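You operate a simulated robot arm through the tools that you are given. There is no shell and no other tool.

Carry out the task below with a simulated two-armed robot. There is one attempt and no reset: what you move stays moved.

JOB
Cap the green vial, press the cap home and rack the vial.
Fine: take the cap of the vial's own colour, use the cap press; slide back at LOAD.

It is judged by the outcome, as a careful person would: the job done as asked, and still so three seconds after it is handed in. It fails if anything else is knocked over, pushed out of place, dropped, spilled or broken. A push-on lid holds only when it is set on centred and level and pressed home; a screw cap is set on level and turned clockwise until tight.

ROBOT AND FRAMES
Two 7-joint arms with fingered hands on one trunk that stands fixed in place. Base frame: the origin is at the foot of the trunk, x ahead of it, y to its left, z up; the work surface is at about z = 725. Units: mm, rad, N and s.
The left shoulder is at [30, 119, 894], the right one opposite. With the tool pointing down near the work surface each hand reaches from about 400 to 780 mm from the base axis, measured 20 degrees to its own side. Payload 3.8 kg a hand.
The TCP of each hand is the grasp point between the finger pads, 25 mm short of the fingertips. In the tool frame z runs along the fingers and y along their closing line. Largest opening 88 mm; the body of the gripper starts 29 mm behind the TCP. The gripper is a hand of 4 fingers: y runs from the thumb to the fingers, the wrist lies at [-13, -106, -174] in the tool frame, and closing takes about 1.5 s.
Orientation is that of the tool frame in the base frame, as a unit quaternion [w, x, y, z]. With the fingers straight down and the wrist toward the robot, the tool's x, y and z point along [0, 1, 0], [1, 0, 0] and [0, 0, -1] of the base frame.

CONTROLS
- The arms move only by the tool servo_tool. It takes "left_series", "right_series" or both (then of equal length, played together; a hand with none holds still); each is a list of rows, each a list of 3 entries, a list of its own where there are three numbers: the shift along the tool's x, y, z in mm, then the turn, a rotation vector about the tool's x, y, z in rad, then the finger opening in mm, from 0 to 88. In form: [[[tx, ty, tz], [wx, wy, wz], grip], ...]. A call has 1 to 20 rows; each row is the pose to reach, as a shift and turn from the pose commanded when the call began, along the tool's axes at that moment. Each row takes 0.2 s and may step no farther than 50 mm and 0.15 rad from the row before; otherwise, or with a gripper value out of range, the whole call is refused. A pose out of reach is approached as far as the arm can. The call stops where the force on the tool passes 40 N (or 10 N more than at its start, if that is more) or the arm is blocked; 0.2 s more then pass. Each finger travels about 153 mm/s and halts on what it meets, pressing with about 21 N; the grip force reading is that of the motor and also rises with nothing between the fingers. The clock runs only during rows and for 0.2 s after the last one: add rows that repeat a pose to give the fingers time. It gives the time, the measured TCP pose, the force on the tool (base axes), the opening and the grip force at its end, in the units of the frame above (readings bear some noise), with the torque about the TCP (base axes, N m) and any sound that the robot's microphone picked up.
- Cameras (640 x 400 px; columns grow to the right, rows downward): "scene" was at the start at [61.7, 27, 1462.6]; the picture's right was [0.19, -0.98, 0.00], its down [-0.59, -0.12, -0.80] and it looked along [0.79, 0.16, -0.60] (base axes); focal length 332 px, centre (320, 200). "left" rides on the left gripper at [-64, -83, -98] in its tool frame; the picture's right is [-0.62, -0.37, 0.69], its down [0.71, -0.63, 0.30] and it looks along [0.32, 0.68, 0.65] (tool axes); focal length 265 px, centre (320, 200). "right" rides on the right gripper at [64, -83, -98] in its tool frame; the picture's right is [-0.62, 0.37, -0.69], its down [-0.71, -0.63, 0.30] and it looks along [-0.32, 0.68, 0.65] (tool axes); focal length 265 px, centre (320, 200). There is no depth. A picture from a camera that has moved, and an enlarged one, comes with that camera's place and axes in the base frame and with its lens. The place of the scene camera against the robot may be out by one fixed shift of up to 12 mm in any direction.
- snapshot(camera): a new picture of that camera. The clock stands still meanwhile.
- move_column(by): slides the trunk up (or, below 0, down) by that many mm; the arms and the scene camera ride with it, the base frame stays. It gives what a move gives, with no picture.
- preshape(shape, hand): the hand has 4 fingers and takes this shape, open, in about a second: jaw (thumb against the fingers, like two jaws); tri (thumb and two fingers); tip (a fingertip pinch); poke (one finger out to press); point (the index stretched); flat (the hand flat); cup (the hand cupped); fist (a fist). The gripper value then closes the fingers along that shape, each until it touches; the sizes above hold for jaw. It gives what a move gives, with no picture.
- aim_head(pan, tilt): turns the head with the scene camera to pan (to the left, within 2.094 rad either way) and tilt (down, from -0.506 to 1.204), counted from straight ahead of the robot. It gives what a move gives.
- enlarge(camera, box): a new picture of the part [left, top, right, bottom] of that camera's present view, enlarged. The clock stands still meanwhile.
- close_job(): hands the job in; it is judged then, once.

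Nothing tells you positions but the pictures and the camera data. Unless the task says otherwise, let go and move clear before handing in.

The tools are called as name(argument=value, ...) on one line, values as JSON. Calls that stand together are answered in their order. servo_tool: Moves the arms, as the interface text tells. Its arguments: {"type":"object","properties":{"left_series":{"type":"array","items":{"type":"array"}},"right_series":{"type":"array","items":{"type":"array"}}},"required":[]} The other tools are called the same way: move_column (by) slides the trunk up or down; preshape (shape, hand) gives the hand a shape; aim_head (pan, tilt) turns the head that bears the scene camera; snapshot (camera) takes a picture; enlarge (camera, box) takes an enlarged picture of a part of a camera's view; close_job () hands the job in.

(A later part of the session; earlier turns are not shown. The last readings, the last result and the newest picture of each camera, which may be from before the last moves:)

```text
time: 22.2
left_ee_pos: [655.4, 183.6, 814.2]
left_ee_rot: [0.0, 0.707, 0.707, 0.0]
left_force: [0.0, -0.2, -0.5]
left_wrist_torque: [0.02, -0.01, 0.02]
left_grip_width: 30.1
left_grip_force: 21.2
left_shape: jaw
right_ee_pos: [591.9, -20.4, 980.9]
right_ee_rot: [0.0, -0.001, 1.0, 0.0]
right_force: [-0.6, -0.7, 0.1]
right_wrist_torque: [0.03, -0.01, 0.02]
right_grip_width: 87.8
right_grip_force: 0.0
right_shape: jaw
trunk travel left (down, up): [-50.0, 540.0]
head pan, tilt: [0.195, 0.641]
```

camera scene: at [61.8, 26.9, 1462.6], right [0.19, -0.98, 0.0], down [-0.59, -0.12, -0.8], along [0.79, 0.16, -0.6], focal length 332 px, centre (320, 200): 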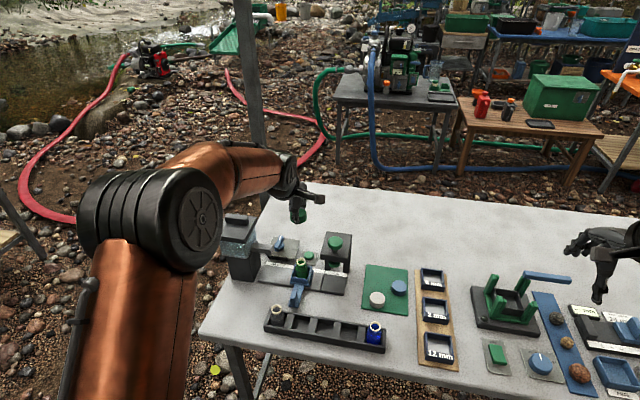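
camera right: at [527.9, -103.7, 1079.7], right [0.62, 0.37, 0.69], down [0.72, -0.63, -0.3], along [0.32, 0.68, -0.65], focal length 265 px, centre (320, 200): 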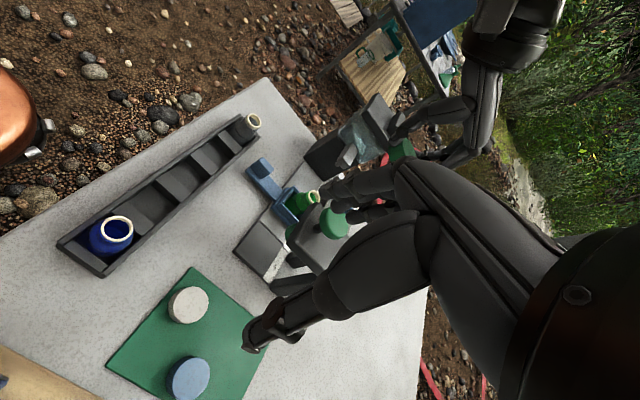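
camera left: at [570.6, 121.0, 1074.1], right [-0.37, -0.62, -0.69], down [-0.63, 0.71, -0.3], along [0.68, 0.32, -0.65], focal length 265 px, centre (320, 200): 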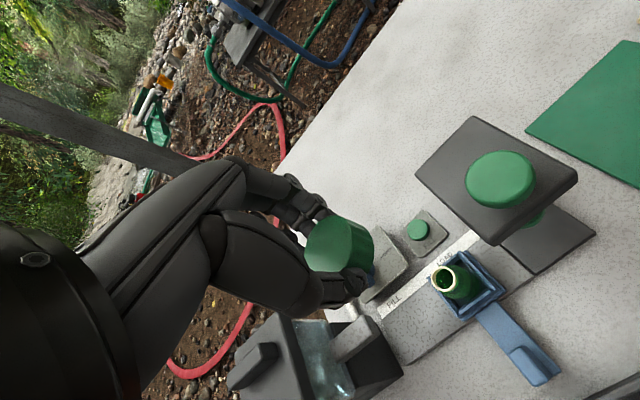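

enlarge(camera="scene", box=[285, 245, 325, 280])

enlarge(camera="right", box=[270, 150, 350, 215])

enlarge(camera="left", box=[300, 200, 400, 280])

```text
11.43 times, centred on (305, 262) of scene
camera zoom: at [61.9, 26.9, 1462.6], right [0.19, -0.98, 0.0], down [-0.59, -0.12, -0.8], along [0.79, 0.16, -0.6], focal length 3792 px, centre (491, -514)
```

zoom: 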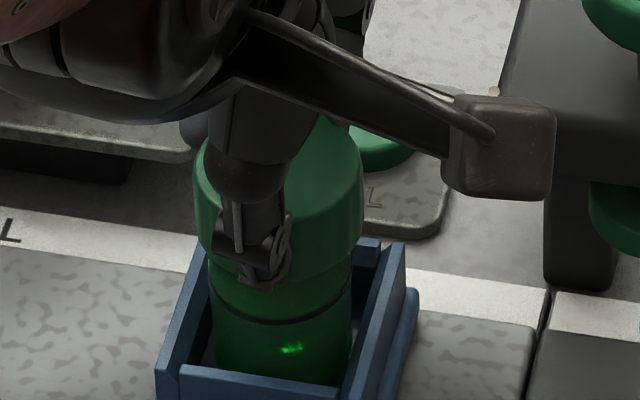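

```text
6.15 times, centred on (310, 182) of right
camera zoom: at [528.1, -103.6, 1079.5], right [0.62, 0.37, 0.69], down [0.71, -0.63, -0.3], along [0.32, 0.68, -0.65], focal length 1633 px, centre (382, 308)
```

zoom: 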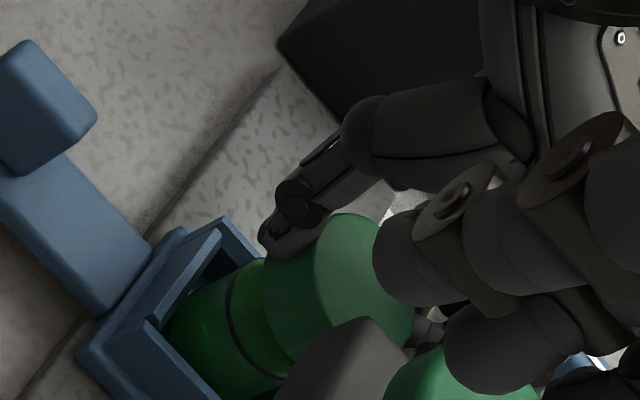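

```text
5.00 times, centred on (350, 240) of left
camera zoom: at [572.1, 119.4, 913.9], right [-0.37, -0.62, -0.69], down [-0.63, 0.71, -0.3], along [0.68, 0.32, -0.65], focal length 1327 px, centre (170, 0)
```

zoom: 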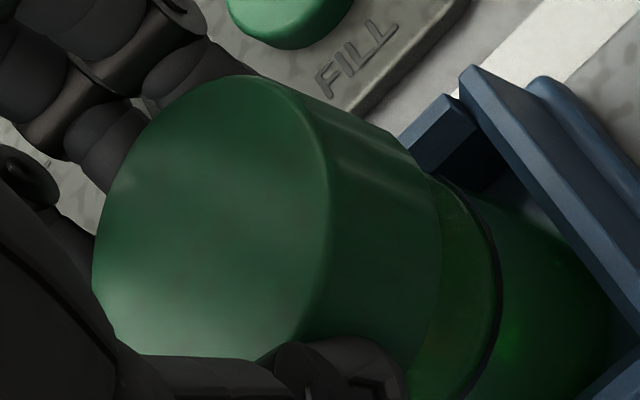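

servo_tool(left_series=[[[0, 0, 0.7], [0, 0, 0], 10], [[0, 0, 1.4], [0, 0, 0], 10], [[0, 0, 1.4], [0, 0, 0], 10]])

servo_tool(left_series=[[[0, 0, 0.7], [0, 0, 0], 10], [[0, 0, 1.4], [0, 0, 0], 10], [[0, 0, 1.4], [0, 0, 0], 10]])

```text
time: 23.0
left_ee_pos: [656.5, 183.8, 814.1]
left_ee_rot: [0.0, 0.707, 0.707, 0.001]
left_force: [0.9, -0.1, -0.5]
left_wrist_torque: [-0.02, -0.02, -0.01]
left_grip_width: 30.4
left_grip_force: 21.2
left_shape: jaw
right_ee_pos: [591.0, -19.2, 979.7]
right_ee_rot: [0.0, 0.0, 1.0, 0.001]
right_force: [-0.5, 0.0, -0.5]
right_wrist_torque: [0.0, 0.02, -0.03]
right_grip_width: 87.7
right_grip_force: 0.1
right_shape: jaw
trunk travel left (down, up): [-50.0, 540.0]
head pan, tilt: [0.195, 0.641]
```

```text
time: 23.8
left_ee_pos: [655.6, 183.5, 813.3]
left_ee_rot: [0.0, 0.707, 0.707, 0.0]
left_force: [0.9, 0.2, 0.7]
left_wrist_torque: [0.0, 0.01, 0.02]
left_grip_width: 30.2
left_grip_force: 21.4
left_shape: jaw
right_ee_pos: [591.8, -19.3, 980.4]
right_ee_rot: [0.001, 0.0, 1.0, 0.0]
right_force: [1.0, -0.1, 0.1]
right_wrist_torque: [-0.04, 0.0, 0.0]
right_grip_width: 87.8
right_grip_force: 0.0
right_shape: jaw
trunk travel left (down, up): [-50.0, 540.0]
head pan, tilt: [0.195, 0.641]
```

servo_tool(left_series=[[[0, 0, 0.7], [0, 0, 0], 10], [[0, 0, 1.4], [0, 0, 0], 10], [[0, 0, 1.4], [0, 0, 0], 10]])

enlarge(camera="right", box=[270, 150, 350, 215])

enlarge(camera="left", box=[300, 200, 400, 280])

```text
time: 24.6
left_ee_pos: [656.2, 183.7, 811.3]
left_ee_rot: [0.0, 0.708, 0.707, 0.0]
left_force: [-0.3, -0.7, 0.5]
left_wrist_torque: [0.01, 0.01, 0.04]
left_grip_width: 30.2
left_grip_force: 21.2
left_shape: jaw
right_ee_pos: [591.4, -19.4, 979.9]
right_ee_rot: [-0.001, 0.0, 1.0, -0.001]
right_force: [-0.3, -0.2, 0.0]
right_wrist_torque: [0.0, -0.02, 0.03]
right_grip_width: 87.5
right_grip_force: 0.1
right_shape: jaw
trunk travel left (down, up): [-50.0, 540.0]
head pan, tilt: [0.195, 0.641]
```

```text
6.15 times, centred on (310, 182) of right
camera zoom: at [528.0, -103.7, 1079.6], right [0.62, 0.37, 0.69], down [0.71, -0.63, -0.3], along [0.32, 0.68, -0.65], focal length 1633 px, centre (382, 308)
```

zoom: 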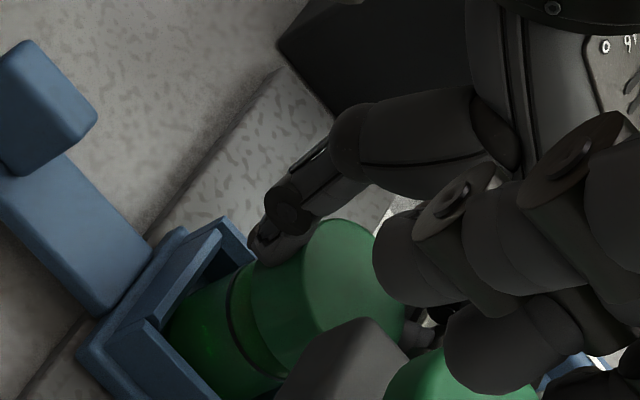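

```text
5.00 times, centred on (350, 240) of left
camera zoom: at [572.1, 119.3, 909.8], right [-0.37, -0.62, -0.69], down [-0.63, 0.71, -0.3], along [0.68, 0.32, -0.65], focal length 1327 px, centre (170, 0)
```

zoom: 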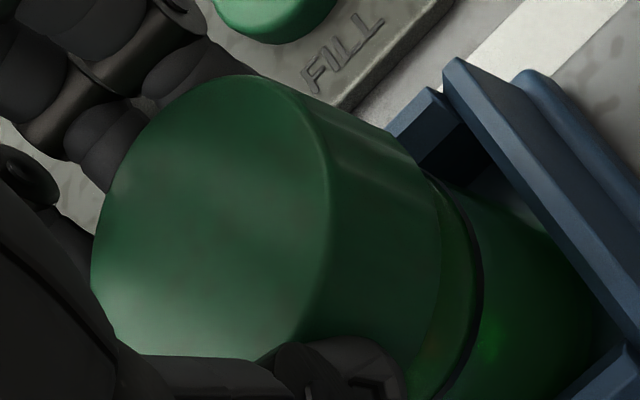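

servo_tool(left_series=[[[0, 0, 0.5], [0, 0, 0], 10], [[0, 0, 1.0], [0, 0, 0], 10], [[0, 0, 1.0], [0, 0, 0], 10]])

servo_tool(left_series=[[[0, 0, 0.5], [0, 0, 0], 10], [[0, 0, 1.0], [0, 0, 0], 10], [[0, 0, 1.0], [0, 0, 0], 10]])

servo_tool(left_series=[[[0, 0, 0.5], [0, 0, 0], 10], [[0, 0, 1.0], [0, 0, 0], 10], [[0, 0, 1.0], [0, 0, 0], 10]])

```text
time: 25.4
left_ee_pos: [654.8, 184.4, 810.8]
left_ee_rot: [0.0, 0.708, 0.707, 0.0]
left_force: [0.2, -0.2, 1.4]
left_wrist_torque: [0.03, -0.01, 0.02]
left_grip_width: 30.3
left_grip_force: 21.0
left_shape: jaw
right_ee_pos: [591.3, -19.6, 980.9]
right_ee_rot: [0.0, 0.0, 1.0, 0.0]
right_force: [-0.3, -0.2, 1.0]
right_wrist_torque: [0.0, -0.02, 0.03]
right_grip_width: 87.5
right_grip_force: 0.1
right_shape: jaw
trunk travel left (down, up): [-50.0, 540.0]
head pan, tilt: [0.195, 0.641]
```

```text
time: 26.2
left_ee_pos: [654.5, 183.0, 810.8]
left_ee_rot: [0.001, 0.707, 0.707, 0.0]
left_force: [-0.2, 0.2, 5.4]
left_wrist_torque: [0.01, -0.08, -0.02]
left_grip_width: 30.5
left_grip_force: 20.9
left_shape: jaw
right_ee_pos: [592.8, -19.6, 980.1]
right_ee_rot: [0.0, 0.0, 1.0, 0.0]
right_force: [0.1, 0.2, 0.8]
right_wrist_torque: [0.01, -0.01, 0.0]
right_grip_width: 87.5
right_grip_force: 0.1
right_shape: jaw
trunk travel left (down, up): [-50.0, 540.0]
head pan, tilt: [0.195, 0.641]
```

```text
time: 27.0
left_ee_pos: [654.0, 183.8, 809.5]
left_ee_rot: [0.001, 0.707, 0.707, 0.001]
left_force: [-0.7, 0.1, 9.5]
left_wrist_torque: [0.01, -0.12, -0.02]
left_grip_width: 30.6
left_grip_force: 21.1
left_shape: jaw
right_ee_pos: [591.2, -20.5, 980.8]
right_ee_rot: [0.0, 0.0, 1.0, 0.0]
right_force: [-0.3, -0.4, -0.4]
right_wrist_torque: [-0.02, 0.0, 0.0]
right_grip_width: 87.7
right_grip_force: 0.1
right_shape: jaw
trunk travel left (down, up): [-50.0, 540.0]
head pan, tilt: [0.195, 0.641]
```

The cap has made contact with the vial (about 9 N). I'll ease off the preload, open the fingers and look at how the cap sits.

servo_tool(left_series=[[[0, 0, -1.0], [0, 0, 0], 10], [[0, 0, -1.5], [0, 0, 0], 10], [[0, 0, -1.5], [0, 0, 0], 45], [[0, 0, -1.5], [0, 0, 0], 60], [[0, 0, -1.5], [0, 0, 0], 60], [[0, 0, -1.5], [0, 0, 0], 60]])

enlarge(camera="scene", box=[285, 245, 325, 280])

enlarge(camera="right", box=[270, 150, 350, 215])

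enlarge(camera="left", box=[300, 200, 400, 280])

```text
time: 28.4
left_ee_pos: [655.2, 183.3, 809.5]
left_ee_rot: [0.0, 0.708, 0.707, -0.001]
left_force: [0.6, 0.6, -0.2]
left_wrist_torque: [0.0, -0.02, -0.03]
left_grip_width: 59.6
left_grip_force: 0.0
left_shape: jaw
right_ee_pos: [592.3, -19.9, 981.3]
right_ee_rot: [0.001, 0.0, 1.0, 0.0]
right_force: [-0.3, 0.4, 1.1]
right_wrist_torque: [0.02, -0.03, 0.0]
right_grip_width: 87.7
right_grip_force: 0.1
right_shape: jaw
trunk travel left (down, up): [-50.0, 540.0]
head pan, tilt: [0.195, 0.641]
```

```text
11.43 times, centred on (305, 262) of scene
camera zoom: at [61.8, 26.9, 1462.6], right [0.19, -0.98, 0.0], down [-0.59, -0.12, -0.8], along [0.79, 0.16, -0.6], focal length 3792 px, centre (491, -514)
```

zoom: 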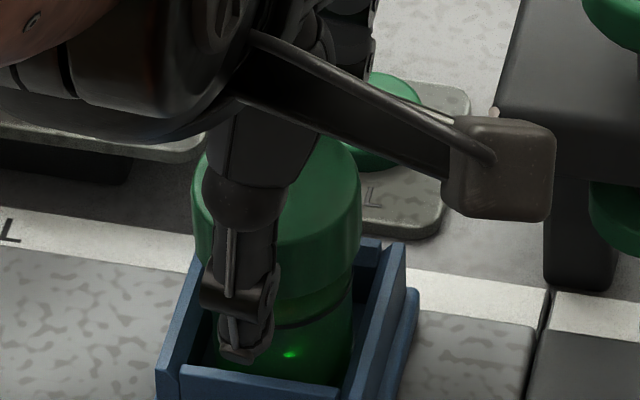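

```text
6.15 times, centred on (310, 182) of right
camera zoom: at [528.1, -103.6, 1079.6], right [0.62, 0.37, 0.69], down [0.71, -0.63, -0.3], along [0.32, 0.68, -0.65], focal length 1633 px, centre (382, 308)
```

zoom: 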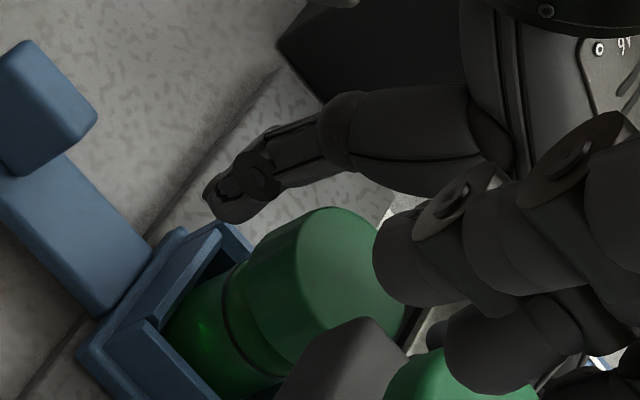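

```text
5.00 times, centred on (350, 240) of left
camera zoom: at [572.0, 119.4, 908.1], right [-0.37, -0.62, -0.69], down [-0.63, 0.71, -0.3], along [0.68, 0.32, -0.65], focal length 1327 px, centre (170, 0)
```

zoom: 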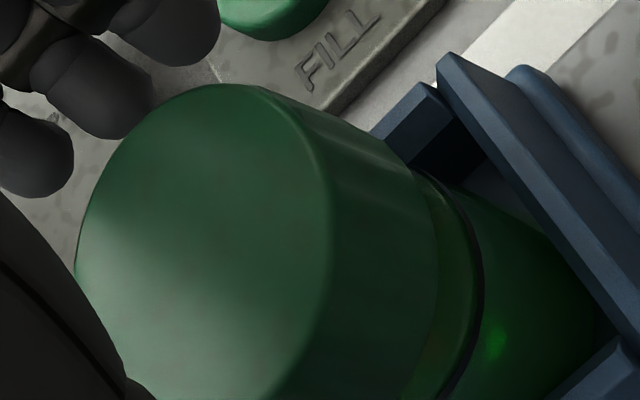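

The cap sits level on the vial. I'll raise the left hand straight up and inspect.

servo_tool(left_series=[[[0, 0, -10], [0, 0, 0], 66], [[0, 0, -40], [0, 0, 0], 70], [[0, 0, -85], [0, 0, 0], 70], [[0, 0, -130], [0, 0, 0], 70], [[0, 0, -165], [0, 0, 0], 70], [[0, 0, -165], [0, 0, 0], 70]])

enlarge(camera="scene", box=[270, 230, 350, 300])

enlarge(camera="right", box=[230, 130, 350, 230])

enlarge(camera="left", box=[340, 200, 600, 400])

```text
time: 29.8
left_ee_pos: [653.9, 184.2, 975.3]
left_ee_rot: [-0.001, 0.707, 0.707, 0.0]
left_force: [-0.2, 0.1, 1.1]
left_wrist_torque: [0.0, 0.03, 0.0]
left_grip_width: 69.9
left_grip_force: 0.1
left_shape: jaw
right_ee_pos: [592.6, -19.9, 980.1]
right_ee_rot: [0.0, 0.0, 1.0, 0.0]
right_force: [-0.5, 0.1, 0.3]
right_wrist_torque: [-0.05, -0.02, -0.04]
right_grip_width: 87.4
right_grip_force: 0.0
right_shape: jaw
trunk travel left (down, up): [-50.0, 540.0]
head pan, tilt: [0.195, 0.641]
```

```text
5.71 times, centred on (310, 265) of scene
camera zoom: at [62.1, 27.0, 1462.6], right [0.19, -0.98, 0.0], down [-0.59, -0.12, -0.8], along [0.79, 0.16, -0.6], focal length 1896 px, centre (377, -171)
```

zoom: 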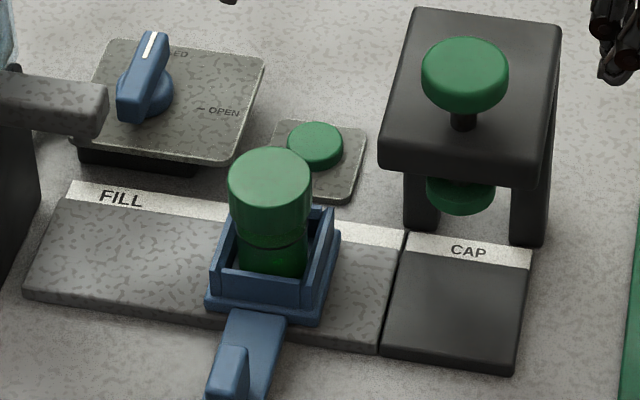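

```text
4.00 times, centred on (290, 180) of right
camera zoom: at [528.3, -103.6, 1079.4], right [0.62, 0.37, 0.69], down [0.71, -0.63, -0.3], along [0.32, 0.68, -0.65], focal length 1062 px, centre (440, 280)
```

zoom: 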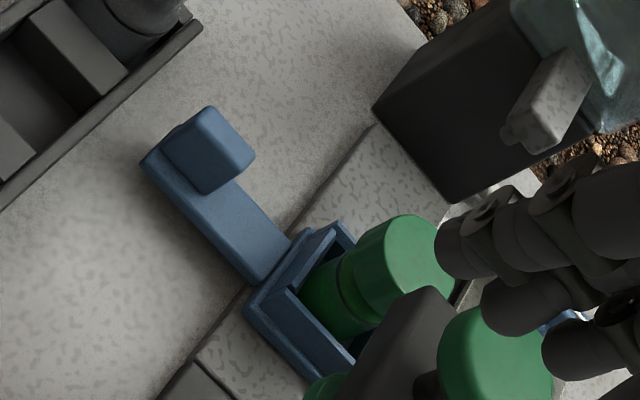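

```text
2.00 times, centred on (470, 300) of left
camera zoom: at [571.1, 120.1, 1073.5], right [-0.37, -0.62, -0.69], down [-0.63, 0.71, -0.3], along [0.68, 0.32, -0.65], focal length 531 px, centre (20, 0)
```

zoom: 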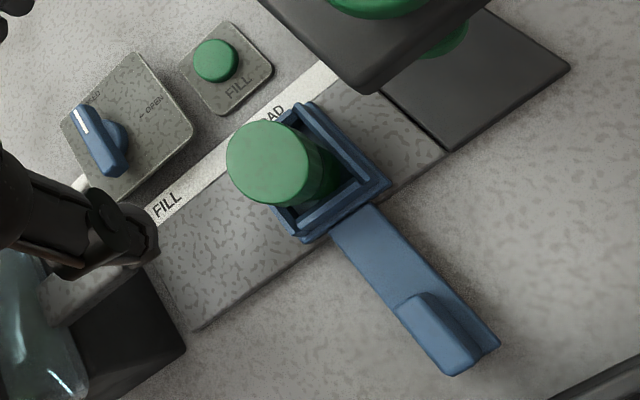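

The cap sits centred and level. Now the carriage handle: I'll measure the blue upright tab.

enlarge(camera="scene", box=[285, 265, 325, 310])

enlarge(camera="right", box=[255, 145, 325, 205])

enlarge(camera="left", box=[480, 300, 600, 400])

```text
8.89 times, centred on (305, 288) of scene
camera zoom: at [62.1, 27.0, 1462.6], right [0.19, -0.98, 0.0], down [-0.59, -0.12, -0.8], along [0.79, 0.16, -0.6], focal length 2950 px, centre (453, -578)
```

zoom: 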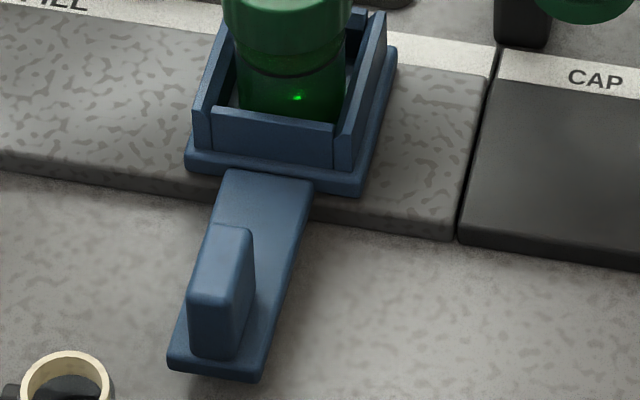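

```text
6.67 times, centred on (290, 175) of right
camera zoom: at [528.3, -103.6, 1079.4], right [0.62, 0.37, 0.69], down [0.71, -0.63, -0.3], along [0.32, 0.68, -0.65], focal length 1769 px, centre (520, 367)
```

zoom: 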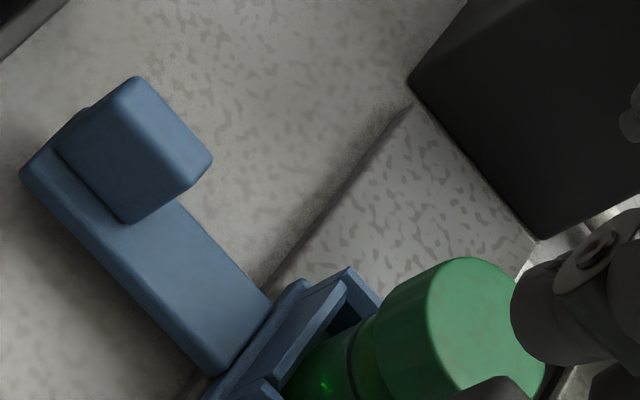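

```text
4.00 times, centred on (540, 350) of left
camera zoom: at [571.1, 120.1, 1073.5], right [-0.37, -0.62, -0.69], down [-0.63, 0.71, -0.3], along [0.68, 0.32, -0.65], focal length 1062 px, centre (-560, -400)
```

zoom: 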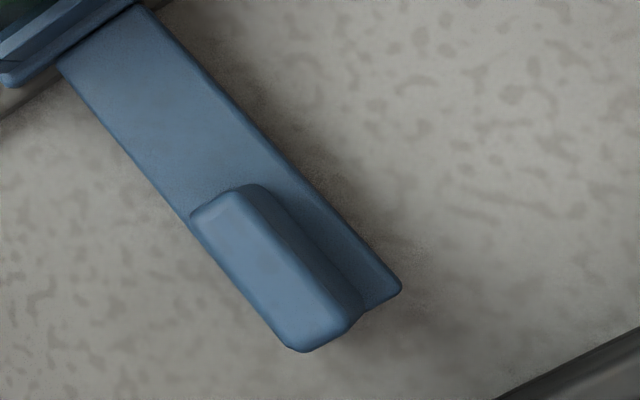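

The tab is about 14 mm thick in y, centred near (570.5, 184), top at z≈767. I'll turn the left hand 90° so it closes across the tab (wrist to the left), staying high first, and back the right hand off a bit.

servo_tool(left_series=[[[0, -8, 0], [0, 0, 0.143], 60], [[0, -16, 0], [0, 0, 0.286], 60], [[0, -24, 0], [0, 0, 0.428], 60], [[0, -32, 0], [0, 0, 0.571], 60], [[0, -40, 10], [0, 0, 0.714], 60], [[0, -48, 20], [0, 0, 0.857], 60], [[0, -56, 30], [0, 0, 1.0], 60], [[0, -64, 45], [0, 0, 1.142], 60], [[0, -72, 65], [0, 0, 1.285], 60], [[0.5, -80, 90], [0, 0, 1.428], 60], [[0.5, -83.4, 115], [0, 0, 1.571], 60], [[0.5, -83.4, 115], [0, 0, 1.571], 60]], right_series=[[[0, -10, 0], [0, 0, 0], 88], [[0, -20, 0], [0, 0, 0], 88], [[0, -30, 0], [0, 0, 0], 88], [[0, -40, 0], [0, 0, 0], 88], [[0, -50, 0], [0, 0, 0], 88], [[0, -60, 0], [0, 0, 0], 88], [[0, -60, 0], [0, 0, 0], 88], [[0, -60, 0], [0, 0, 0], 88], [[0, -60, 0], [0, 0, 0], 88], [[0, -60, 0], [0, 0, 0], 88], [[0, -60, 0], [0, 0, 0], 88], [[0, -60, 0], [0, 0, 0], 88]])

snapshot(camera="left")

snapshot(camera="scene")

snapshot(camera="right")

```text
time: 32.4
left_ee_pos: [571.0, 184.1, 860.0]
left_ee_rot: [0.0, 1.0, -0.001, 0.0]
left_force: [0.3, 0.2, -0.5]
left_wrist_torque: [-0.01, -0.01, 0.0]
left_grip_width: 60.4
left_grip_force: 0.2
left_shape: jaw
right_ee_pos: [591.7, -79.7, 980.6]
right_ee_rot: [0.0, -0.001, 1.0, 0.0]
right_force: [0.1, 0.0, 0.9]
right_wrist_torque: [0.03, 0.02, 0.01]
right_grip_width: 87.5
right_grip_force: 0.1
right_shape: jaw
trunk travel left (down, up): [-50.0, 540.0]
head pan, tilt: [0.195, 0.641]
```

```text
taken
camera left: at [507.5, 267.9, 957.7], right [-0.62, 0.37, -0.69], down [0.72, 0.63, -0.3], along [0.32, -0.68, -0.65], focal length 265 px, centre (320, 200)
```

left: 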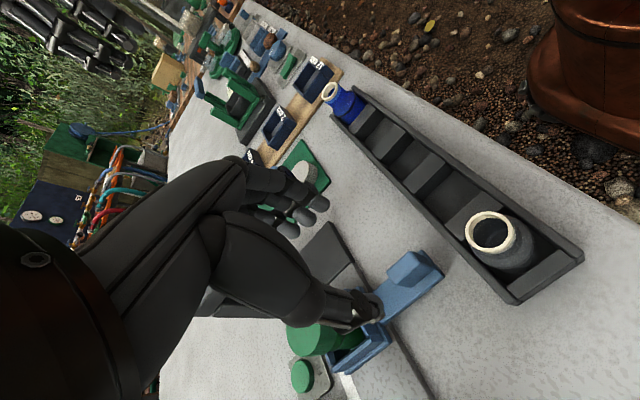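

```text
taken
camera scene: at [61.6, 27.0, 1462.7], right [0.19, -0.98, 0.0], down [-0.59, -0.12, -0.8], along [0.79, 0.16, -0.6], focal length 332 px, centre (320, 200)
```

scene: 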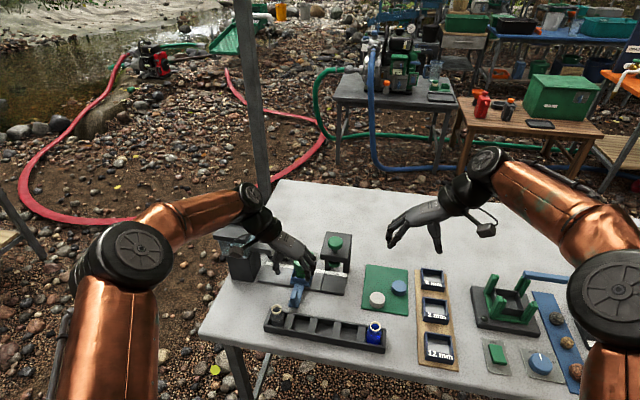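

```text
taken
camera right: at [527.9, -163.5, 1079.3], right [0.62, 0.37, 0.69], down [0.71, -0.63, -0.3], along [0.32, 0.68, -0.65], focal length 265 px, centre (320, 200)
```

right: 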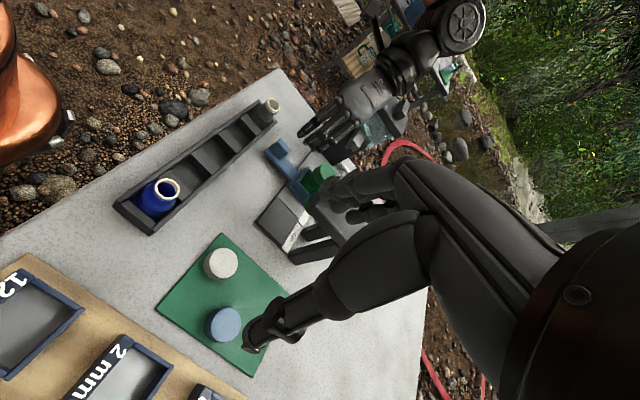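

enlarge(camera="left", box=[340, 230, 480, 350])

enlarge(camera="right", box=[230, 90, 360, 240])

```text
3.33 times, centred on (410, 290) of left
camera zoom: at [507.5, 267.9, 957.7], right [-0.62, 0.37, -0.69], down [0.72, 0.63, -0.3], along [0.32, -0.68, -0.65], focal length 885 px, centre (20, -100)
```

zoom: 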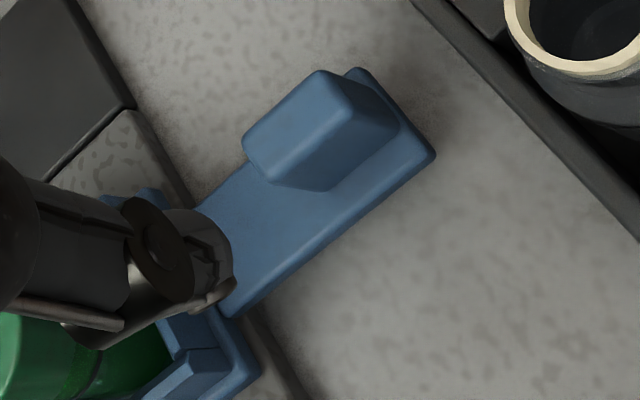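

```text
2.67 times, centred on (295, 165) of right
camera zoom: at [527.9, -163.5, 1079.3], right [0.62, 0.37, 0.69], down [0.71, -0.63, -0.3], along [0.32, 0.68, -0.65], focal length 708 px, centre (387, 293)
```

zoom: 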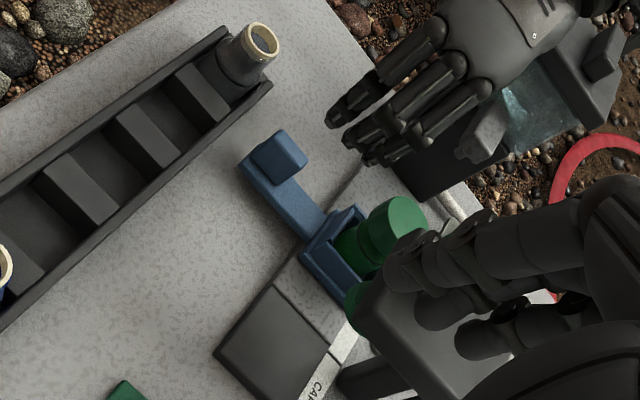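

The tab is within 2 mm of the tool axis. Correct and descend onto the tab, stopping above the handle plate.

servo_tool(left_series=[[[-1.5, -1, 20], [0, 0, 0], 50], [[-1.5, -1, 45], [0, 0, 0], 50], [[-1.5, -1, 65], [0, 0, 0], 50], [[-1.5, -1, 76], [0, 0, 0], 50], [[-1.5, -1, 80], [0, 0, 0], 50], [[-1.5, -1, 80], [0, 0, 0], 50]])

snapshot(camera="left")

enlarge(camera="right", box=[230, 90, 360, 240])

enlarge(camera="scene", box=[250, 210, 370, 330])

```text
time: 33.8
left_ee_pos: [570.7, 185.9, 780.1]
left_ee_rot: [0.0, 1.0, 0.0, 0.0]
left_force: [0.1, 0.1, 0.6]
left_wrist_torque: [-0.01, -0.04, -0.01]
left_grip_width: 50.6
left_grip_force: 0.1
left_shape: jaw
right_ee_pos: [592.0, -80.9, 979.8]
right_ee_rot: [0.0, 0.0, 1.0, 0.0]
right_force: [0.6, 0.3, 0.1]
right_wrist_torque: [0.0, -0.03, 0.0]
right_grip_width: 87.6
right_grip_force: 0.0
right_shape: jaw
trunk travel left (down, up): [-50.0, 540.0]
head pan, tilt: [0.195, 0.641]
```

```text
taken
camera left: at [506.0, 268.6, 878.2], right [-0.62, 0.37, -0.69], down [0.71, 0.63, -0.3], along [0.32, -0.68, -0.65], focal length 265 px, centre (320, 200)
```

left: 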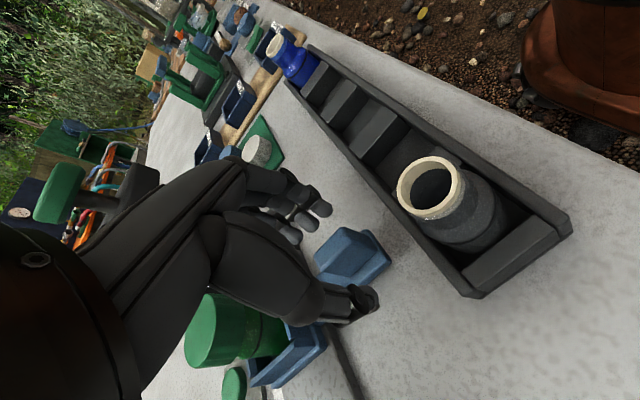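

```text
2.67 times, centred on (295, 165) of right
camera zoom: at [528.1, -163.5, 1079.2], right [0.62, 0.37, 0.69], down [0.71, -0.63, -0.3], along [0.32, 0.68, -0.65], focal length 708 px, centre (387, 293)
```

zoom: 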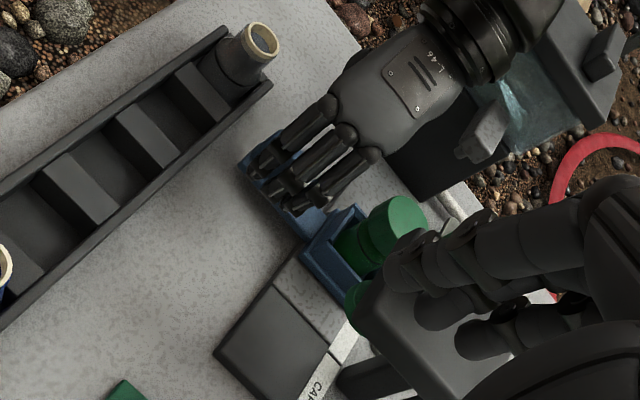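

```text
3.33 times, centred on (310, 270) of scene
camera zoom: at [61.9, 27.0, 1462.6], right [0.19, -0.98, 0.0], down [-0.59, -0.12, -0.8], along [0.79, 0.16, -0.6], focal length 1106 px, centre (353, -33)
```

zoom: 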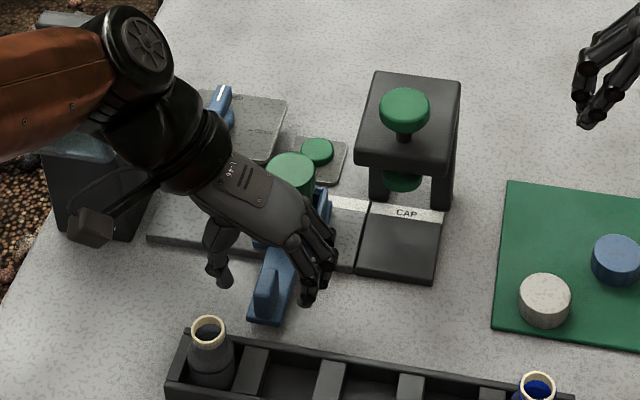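

The thumb and fingers straddle the tab. Closing on it.

servo_tool(left_series=[[[0, 0, 2], [0, 0, 0], 40], [[0, 0, 2], [0, 0, 0], 30], [[0, 0, 2], [0, 0, 0], 20], [[0, 0, 2], [0, 0, 0], 12], [[0, 0, 2], [0, 0, 0], 6], [[0, 0, 2], [0, 0, 0], 6], [[0, 0, 2], [0, 0, 0], 6]])

snapshot(camera="left")

enlarge(camera="scene", box=[250, 210, 370, 330])

```text
time: 35.4
left_ee_pos: [569.7, 183.6, 776.5]
left_ee_rot: [0.001, 1.0, 0.0, 0.001]
left_force: [0.2, -0.3, -1.6]
left_wrist_torque: [-0.03, -0.01, 0.01]
left_grip_width: 8.6
left_grip_force: 20.9
left_shape: jaw
right_ee_pos: [591.4, -78.9, 980.9]
right_ee_rot: [0.0, 0.0, 1.0, 0.0]
right_force: [0.0, -0.1, 0.6]
right_wrist_torque: [-0.02, -0.02, -0.01]
right_grip_width: 87.5
right_grip_force: 0.1
right_shape: jaw
trunk travel left (down, up): [-50.0, 540.0]
head pan, tilt: [0.195, 0.641]
```

```text
taken
camera left: at [506.0, 268.6, 876.1], right [-0.62, 0.37, -0.69], down [0.71, 0.63, -0.3], along [0.32, -0.68, -0.65], focal length 265 px, centre (320, 200)
```

left: 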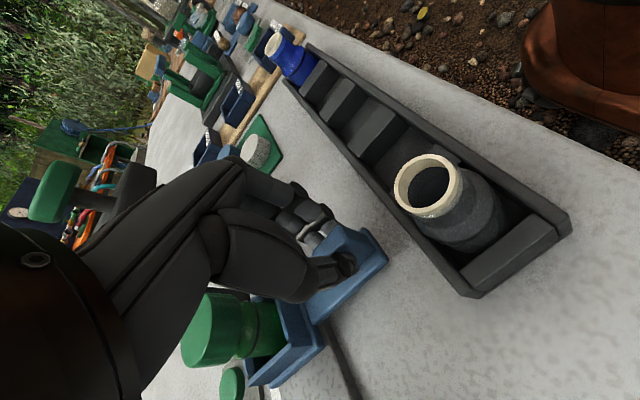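

```text
3.33 times, centred on (310, 270) of scene
camera zoom: at [62.0, 27.1, 1462.6], right [0.19, -0.98, 0.0], down [-0.59, -0.12, -0.8], along [0.79, 0.16, -0.6], focal length 1106 px, centre (353, -33)
```

zoom: 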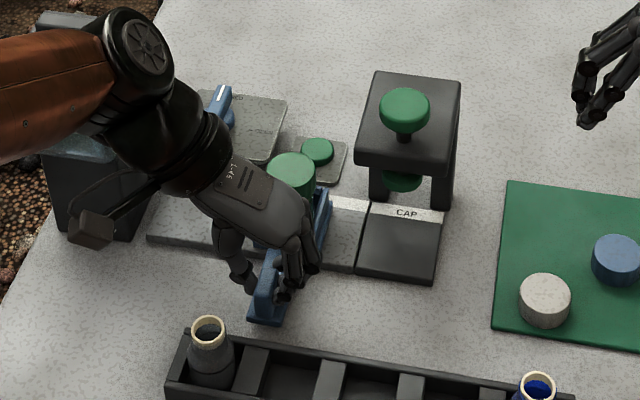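

Tab gripped. Slide the carriage slowly toward CAP.

servo_tool(left_series=[[[0, 3, 2], [0, 0, 0], 6], [[0, 8, 2], [0, 0, 0], 6], [[0, 14, 2], [0, 0, 0], 6], [[0, 20, 2], [0, 0, 0], 6], [[0, 26, 2], [0, 0, 0], 6], [[0, 32, 2], [0, 0, 0], 6], [[0, 38, 2], [0, 0, 0], 6], [[0, 40, 2], [0, 0, 0], 6]])

enlarge(camera="scene", box=[250, 210, 370, 330])

```text
time: 37.2
left_ee_pos: [570.3, 144.2, 776.7]
left_ee_rot: [0.001, 1.0, 0.0, 0.0]
left_force: [1.0, 0.3, 10.2]
left_wrist_torque: [-0.01, -0.03, 0.0]
left_grip_width: 9.1
left_grip_force: 21.2
left_shape: jaw
right_ee_pos: [590.7, -79.6, 980.5]
right_ee_rot: [0.001, 0.0, 1.0, 0.0]
right_force: [-0.1, 0.2, -0.8]
right_wrist_torque: [-0.02, -0.01, 0.0]
right_grip_width: 87.7
right_grip_force: 0.1
right_shape: jaw
trunk travel left (down, up): [-50.0, 540.0]
head pan, tilt: [0.195, 0.641]
```

```text
3.33 times, centred on (310, 270) of scene
camera zoom: at [61.0, 26.8, 1462.7], right [0.19, -0.98, 0.0], down [-0.59, -0.12, -0.8], along [0.79, 0.16, -0.6], focal length 1106 px, centre (353, -33)
```

zoom: 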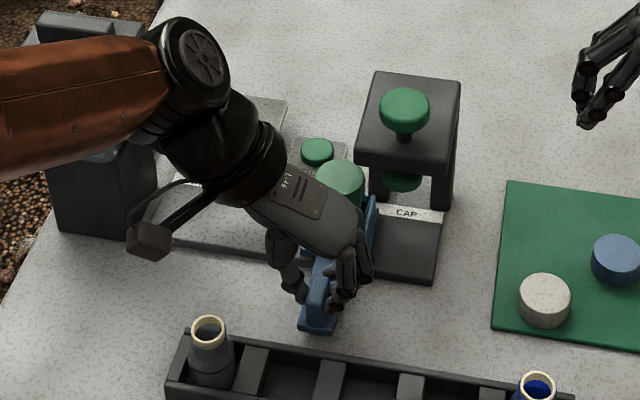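

The carriage slides smoothly with the vial. I'll relieve the slight downward push and continue toward CAP.

servo_tool(left_series=[[[0, 0, -2.5], [0, 0, 0], 6], [[0, 5, -2.5], [0, 0, 0], 6], [[0, 11, -2.5], [0, 0, 0], 6], [[0, 17, -2.5], [0, 0, 0], 6], [[0, 23, -2.5], [0, 0, 0], 6], [[0, 29, -2.5], [0, 0, 0], 6], [[0, 35, -2.5], [0, 0, 0], 6], [[0, 40, -2.5], [0, 0, 0], 6], [[0, 44, -2.5], [0, 0, 0], 6], [[0, 44, -2.5], [0, 0, 0], 6]])

enlarge(camera="scene", box=[260, 220, 380, 320])

enlarge(camera="right", box=[230, 90, 360, 240])

```text
time: 39.4
left_ee_pos: [569.7, 100.3, 777.7]
left_ee_rot: [0.0, 1.0, 0.0, -0.001]
left_force: [-0.2, -1.0, -5.2]
left_wrist_torque: [-0.02, -0.01, 0.01]
left_grip_width: 9.2
left_grip_force: 21.5
left_shape: jaw
right_ee_pos: [593.4, -79.1, 980.4]
right_ee_rot: [0.0, -0.001, 1.0, 0.0]
right_force: [0.0, 0.2, 0.6]
right_wrist_torque: [-0.02, -0.02, 0.03]
right_grip_width: 87.4
right_grip_force: 0.0
right_shape: jaw
trunk travel left (down, up): [-50.0, 540.0]
head pan, tilt: [0.195, 0.641]
```

```text
4.00 times, centred on (320, 270) of scene
camera zoom: at [62.4, 26.9, 1462.6], right [0.19, -0.98, 0.0], down [-0.59, -0.12, -0.8], along [0.79, 0.16, -0.6], focal length 1327 px, centre (320, -80)
```

zoom: 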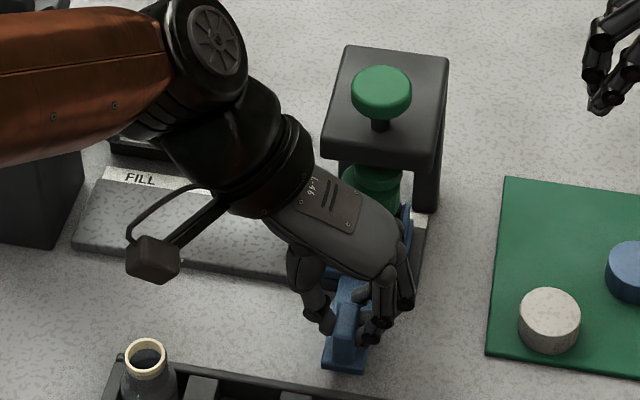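

```text
2.67 times, centred on (295, 165) of right
camera zoom: at [528.4, -163.6, 1079.0], right [0.62, 0.37, 0.69], down [0.71, -0.63, -0.3], along [0.32, 0.68, -0.65], focal length 708 px, centre (387, 293)
```

zoom: 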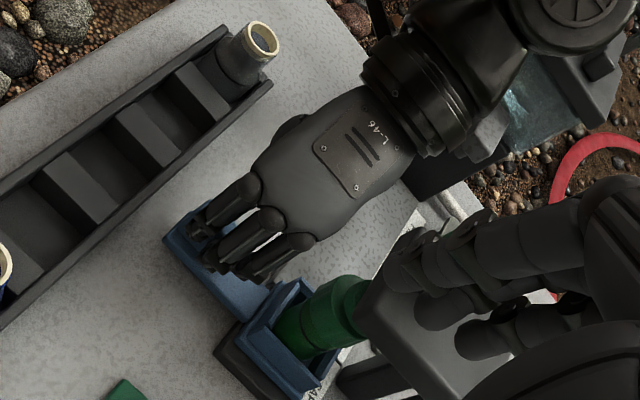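

enlarge(camera="scene", box=[315, 230, 365, 290])

enlarge(camera="right", box=[270, 170, 360, 240])

```text
6.67 times, centred on (340, 260) of scene
camera zoom: at [62.4, 26.9, 1462.6], right [0.19, -0.98, 0.0], down [-0.59, -0.12, -0.8], along [0.79, 0.16, -0.6], focal length 2212 px, centre (187, -200)
```

zoom: 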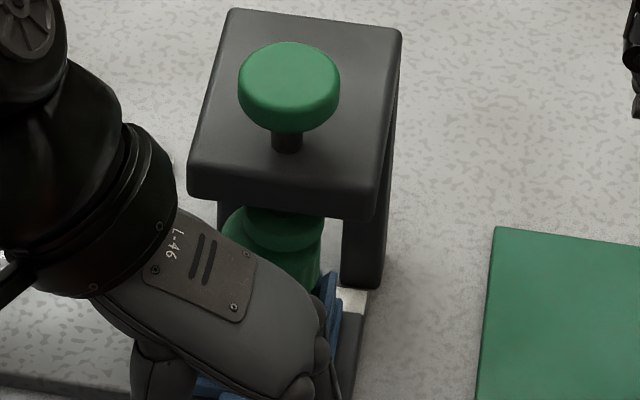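

```text
5.71 times, centred on (315, 205) of right
camera zoom: at [528.4, -163.6, 1079.0], right [0.62, 0.37, 0.69], down [0.71, -0.63, -0.3], along [0.32, 0.68, -0.65], focal length 1517 px, centre (349, 171)
```

zoom: 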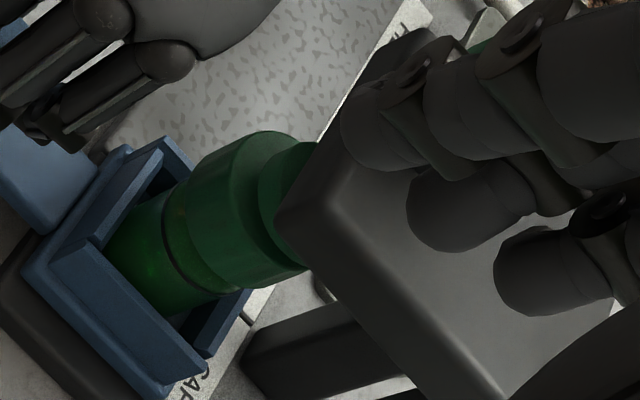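

The cap needs about 5 mm more to be under the plunger. Nudging on in small steps and watching the side force for the end stop.

servo_tool(left_series=[[[0, 1, 1], [0, 0, 0], 6], [[0, 2.5, 1], [0, 0, 0], 6], [[0, 3.5, 1], [0, 0, 0], 6], [[0, 4.5, 1], [0, 0, 0], 6], [[0, 4.5, 1], [0, 0, 0], 6]])

enlarge(camera="scene", box=[315, 230, 365, 290])

enlarge(camera="right", box=[270, 170, 360, 240])

```text
time: 40.6
left_ee_pos: [570.9, 96.2, 777.3]
left_ee_rot: [0.0, 1.0, -0.001, 0.0]
left_force: [-1.5, -0.4, 1.2]
left_wrist_torque: [-0.04, 0.01, -0.04]
left_grip_width: 9.1
left_grip_force: 21.0
left_shape: jaw
right_ee_pos: [592.3, -79.4, 980.4]
right_ee_rot: [0.0, 0.0, 1.0, 0.0]
right_force: [0.1, 0.0, 0.3]
right_wrist_torque: [0.06, -0.01, -0.01]
right_grip_width: 87.7
right_grip_force: 0.1
right_shape: jaw
trunk travel left (down, up): [-50.0, 540.0]
head pan, tilt: [0.195, 0.641]
```

```text
6.67 times, centred on (340, 260) of scene
camera zoom: at [61.7, 26.9, 1462.7], right [0.19, -0.98, 0.0], down [-0.59, -0.12, -0.8], along [0.79, 0.16, -0.6], focal length 2212 px, centre (187, -200)
```

zoom: 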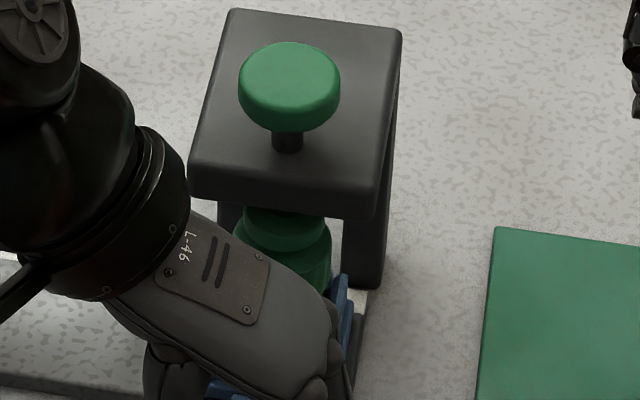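

```text
5.71 times, centred on (315, 205) of right
camera zoom: at [527.9, -163.5, 1079.3], right [0.62, 0.37, 0.69], down [0.71, -0.63, -0.3], along [0.32, 0.68, -0.65], focal length 1517 px, centre (349, 171)
```

zoom: 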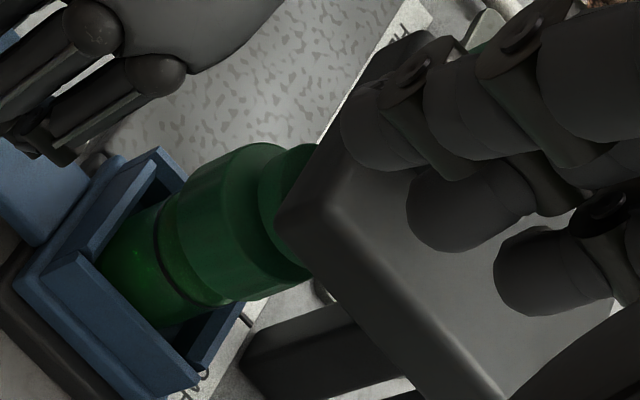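

The cap is now directly under the plunger (aligned within ~0.5 mm). Release the tab and rise straight up.

servo_tool(left_series=[[[0, 0, 0], [0, 0, 0], 20], [[0, 0, 0], [0, 0, 0], 35], [[0, 0, 0], [0, 0, 0], 45], [[0, 0, 0], [0, 0, 0], 45], [[0, 0, -15], [0, 0, 0], 45], [[0, 0, -50], [0, 0, 0], 45], [[0, 0, -95], [0, 0, 0], 45], [[0, 0, -140], [0, 0, 0], 45], [[0, 0, -180], [0, 0, 0], 45], [[0, 0, -180], [0, 0, 0], 45]])

enlarge(camera="scene", box=[280, 225, 370, 305])

enlarge(camera="right", box=[230, 120, 360, 250])

snapshot(camera="left")

```text
time: 42.8
left_ee_pos: [569.8, 96.7, 958.1]
left_ee_rot: [0.0, 1.0, 0.0, -0.001]
left_force: [-0.7, 0.1, 0.0]
left_wrist_torque: [0.0, 0.05, 0.01]
left_grip_width: 44.6
left_grip_force: 0.0
left_shape: jaw
right_ee_pos: [592.4, -79.3, 979.0]
right_ee_rot: [0.0, 0.001, 1.0, 0.0]
right_force: [-0.6, 0.5, -1.2]
right_wrist_torque: [-0.01, 0.0, -0.03]
right_grip_width: 87.7
right_grip_force: 0.0
right_shape: jaw
trunk travel left (down, up): [-50.0, 540.0]
head pan, tilt: [0.195, 0.641]
```

```text
5.00 times, centred on (325, 265) of scene
camera zoom: at [62.1, 27.0, 1462.6], right [0.19, -0.98, 0.0], down [-0.59, -0.12, -0.8], along [0.79, 0.16, -0.6], focal length 1659 px, centre (295, -125)
```

zoom: 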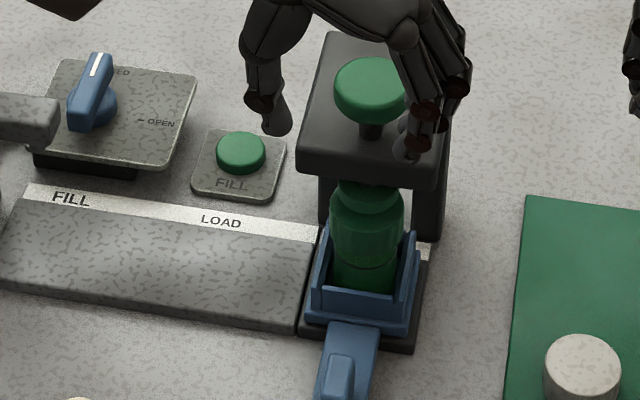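

```text
3.08 times, centred on (295, 185) of right
camera zoom: at [528.2, -163.4, 1079.1], right [0.62, 0.37, 0.69], down [0.71, -0.63, -0.3], along [0.32, 0.68, -0.65], focal length 817 px, centre (397, 246)
```

zoom: 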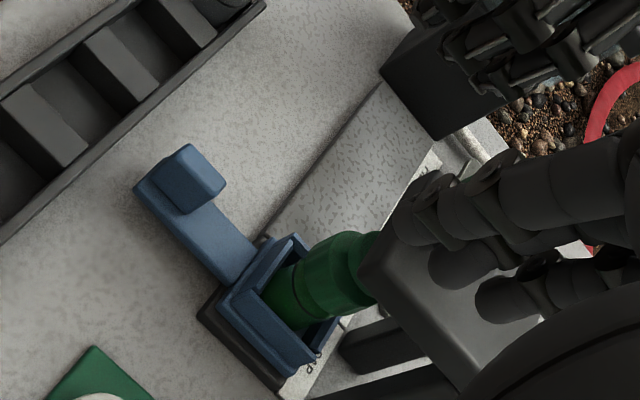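

```text
taken
camera left: at [506.1, 179.4, 1056.2], right [-0.62, 0.37, -0.69], down [0.71, 0.63, -0.3], along [0.32, -0.68, -0.65], focal length 265 px, centre (320, 200)
```

left: 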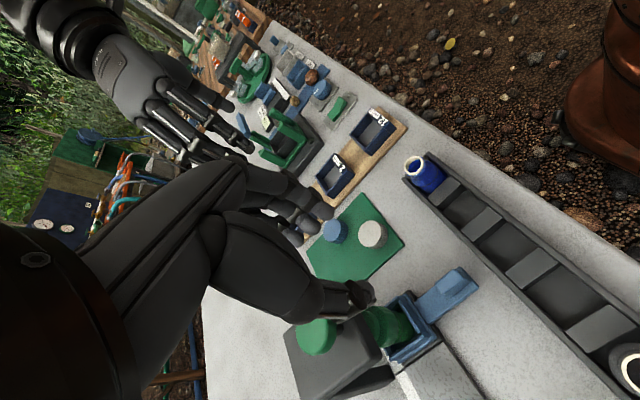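

The carriage is at CAP with the vial upright under the plunger. Let me locate the knob precisely.

enlarge(camera="left", box=[270, 290, 430, 400])

enlarge(camera="scene", box=[320, 225, 370, 265])

```text
3.64 times, centred on (350, 345) of left
camera zoom: at [506.1, 179.4, 1056.2], right [-0.62, 0.37, -0.69], down [0.71, 0.63, -0.3], along [0.32, -0.68, -0.65], focal length 965 px, centre (211, -327)
```

zoom: 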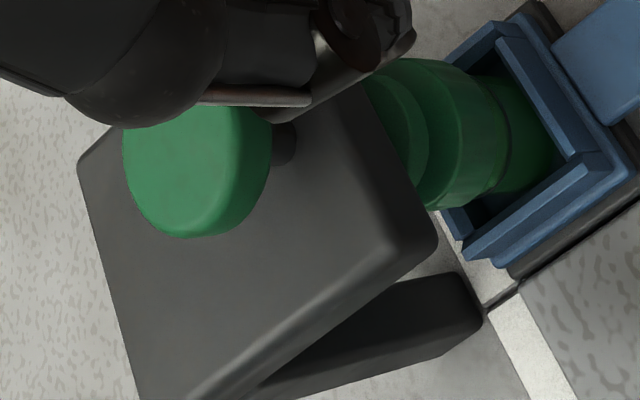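

```text
10.00 times, centred on (345, 245) of scene
camera zoom: at [62.1, 27.0, 1462.6], right [0.19, -0.98, 0.0], down [-0.59, -0.12, -0.8], along [0.79, 0.16, -0.6], focal length 3318 px, centre (70, -250)
```

zoom: 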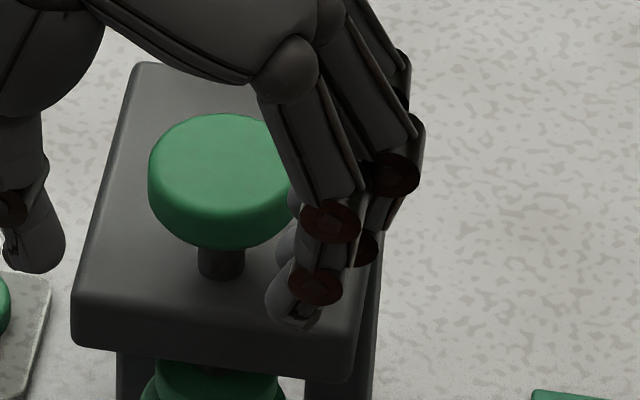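

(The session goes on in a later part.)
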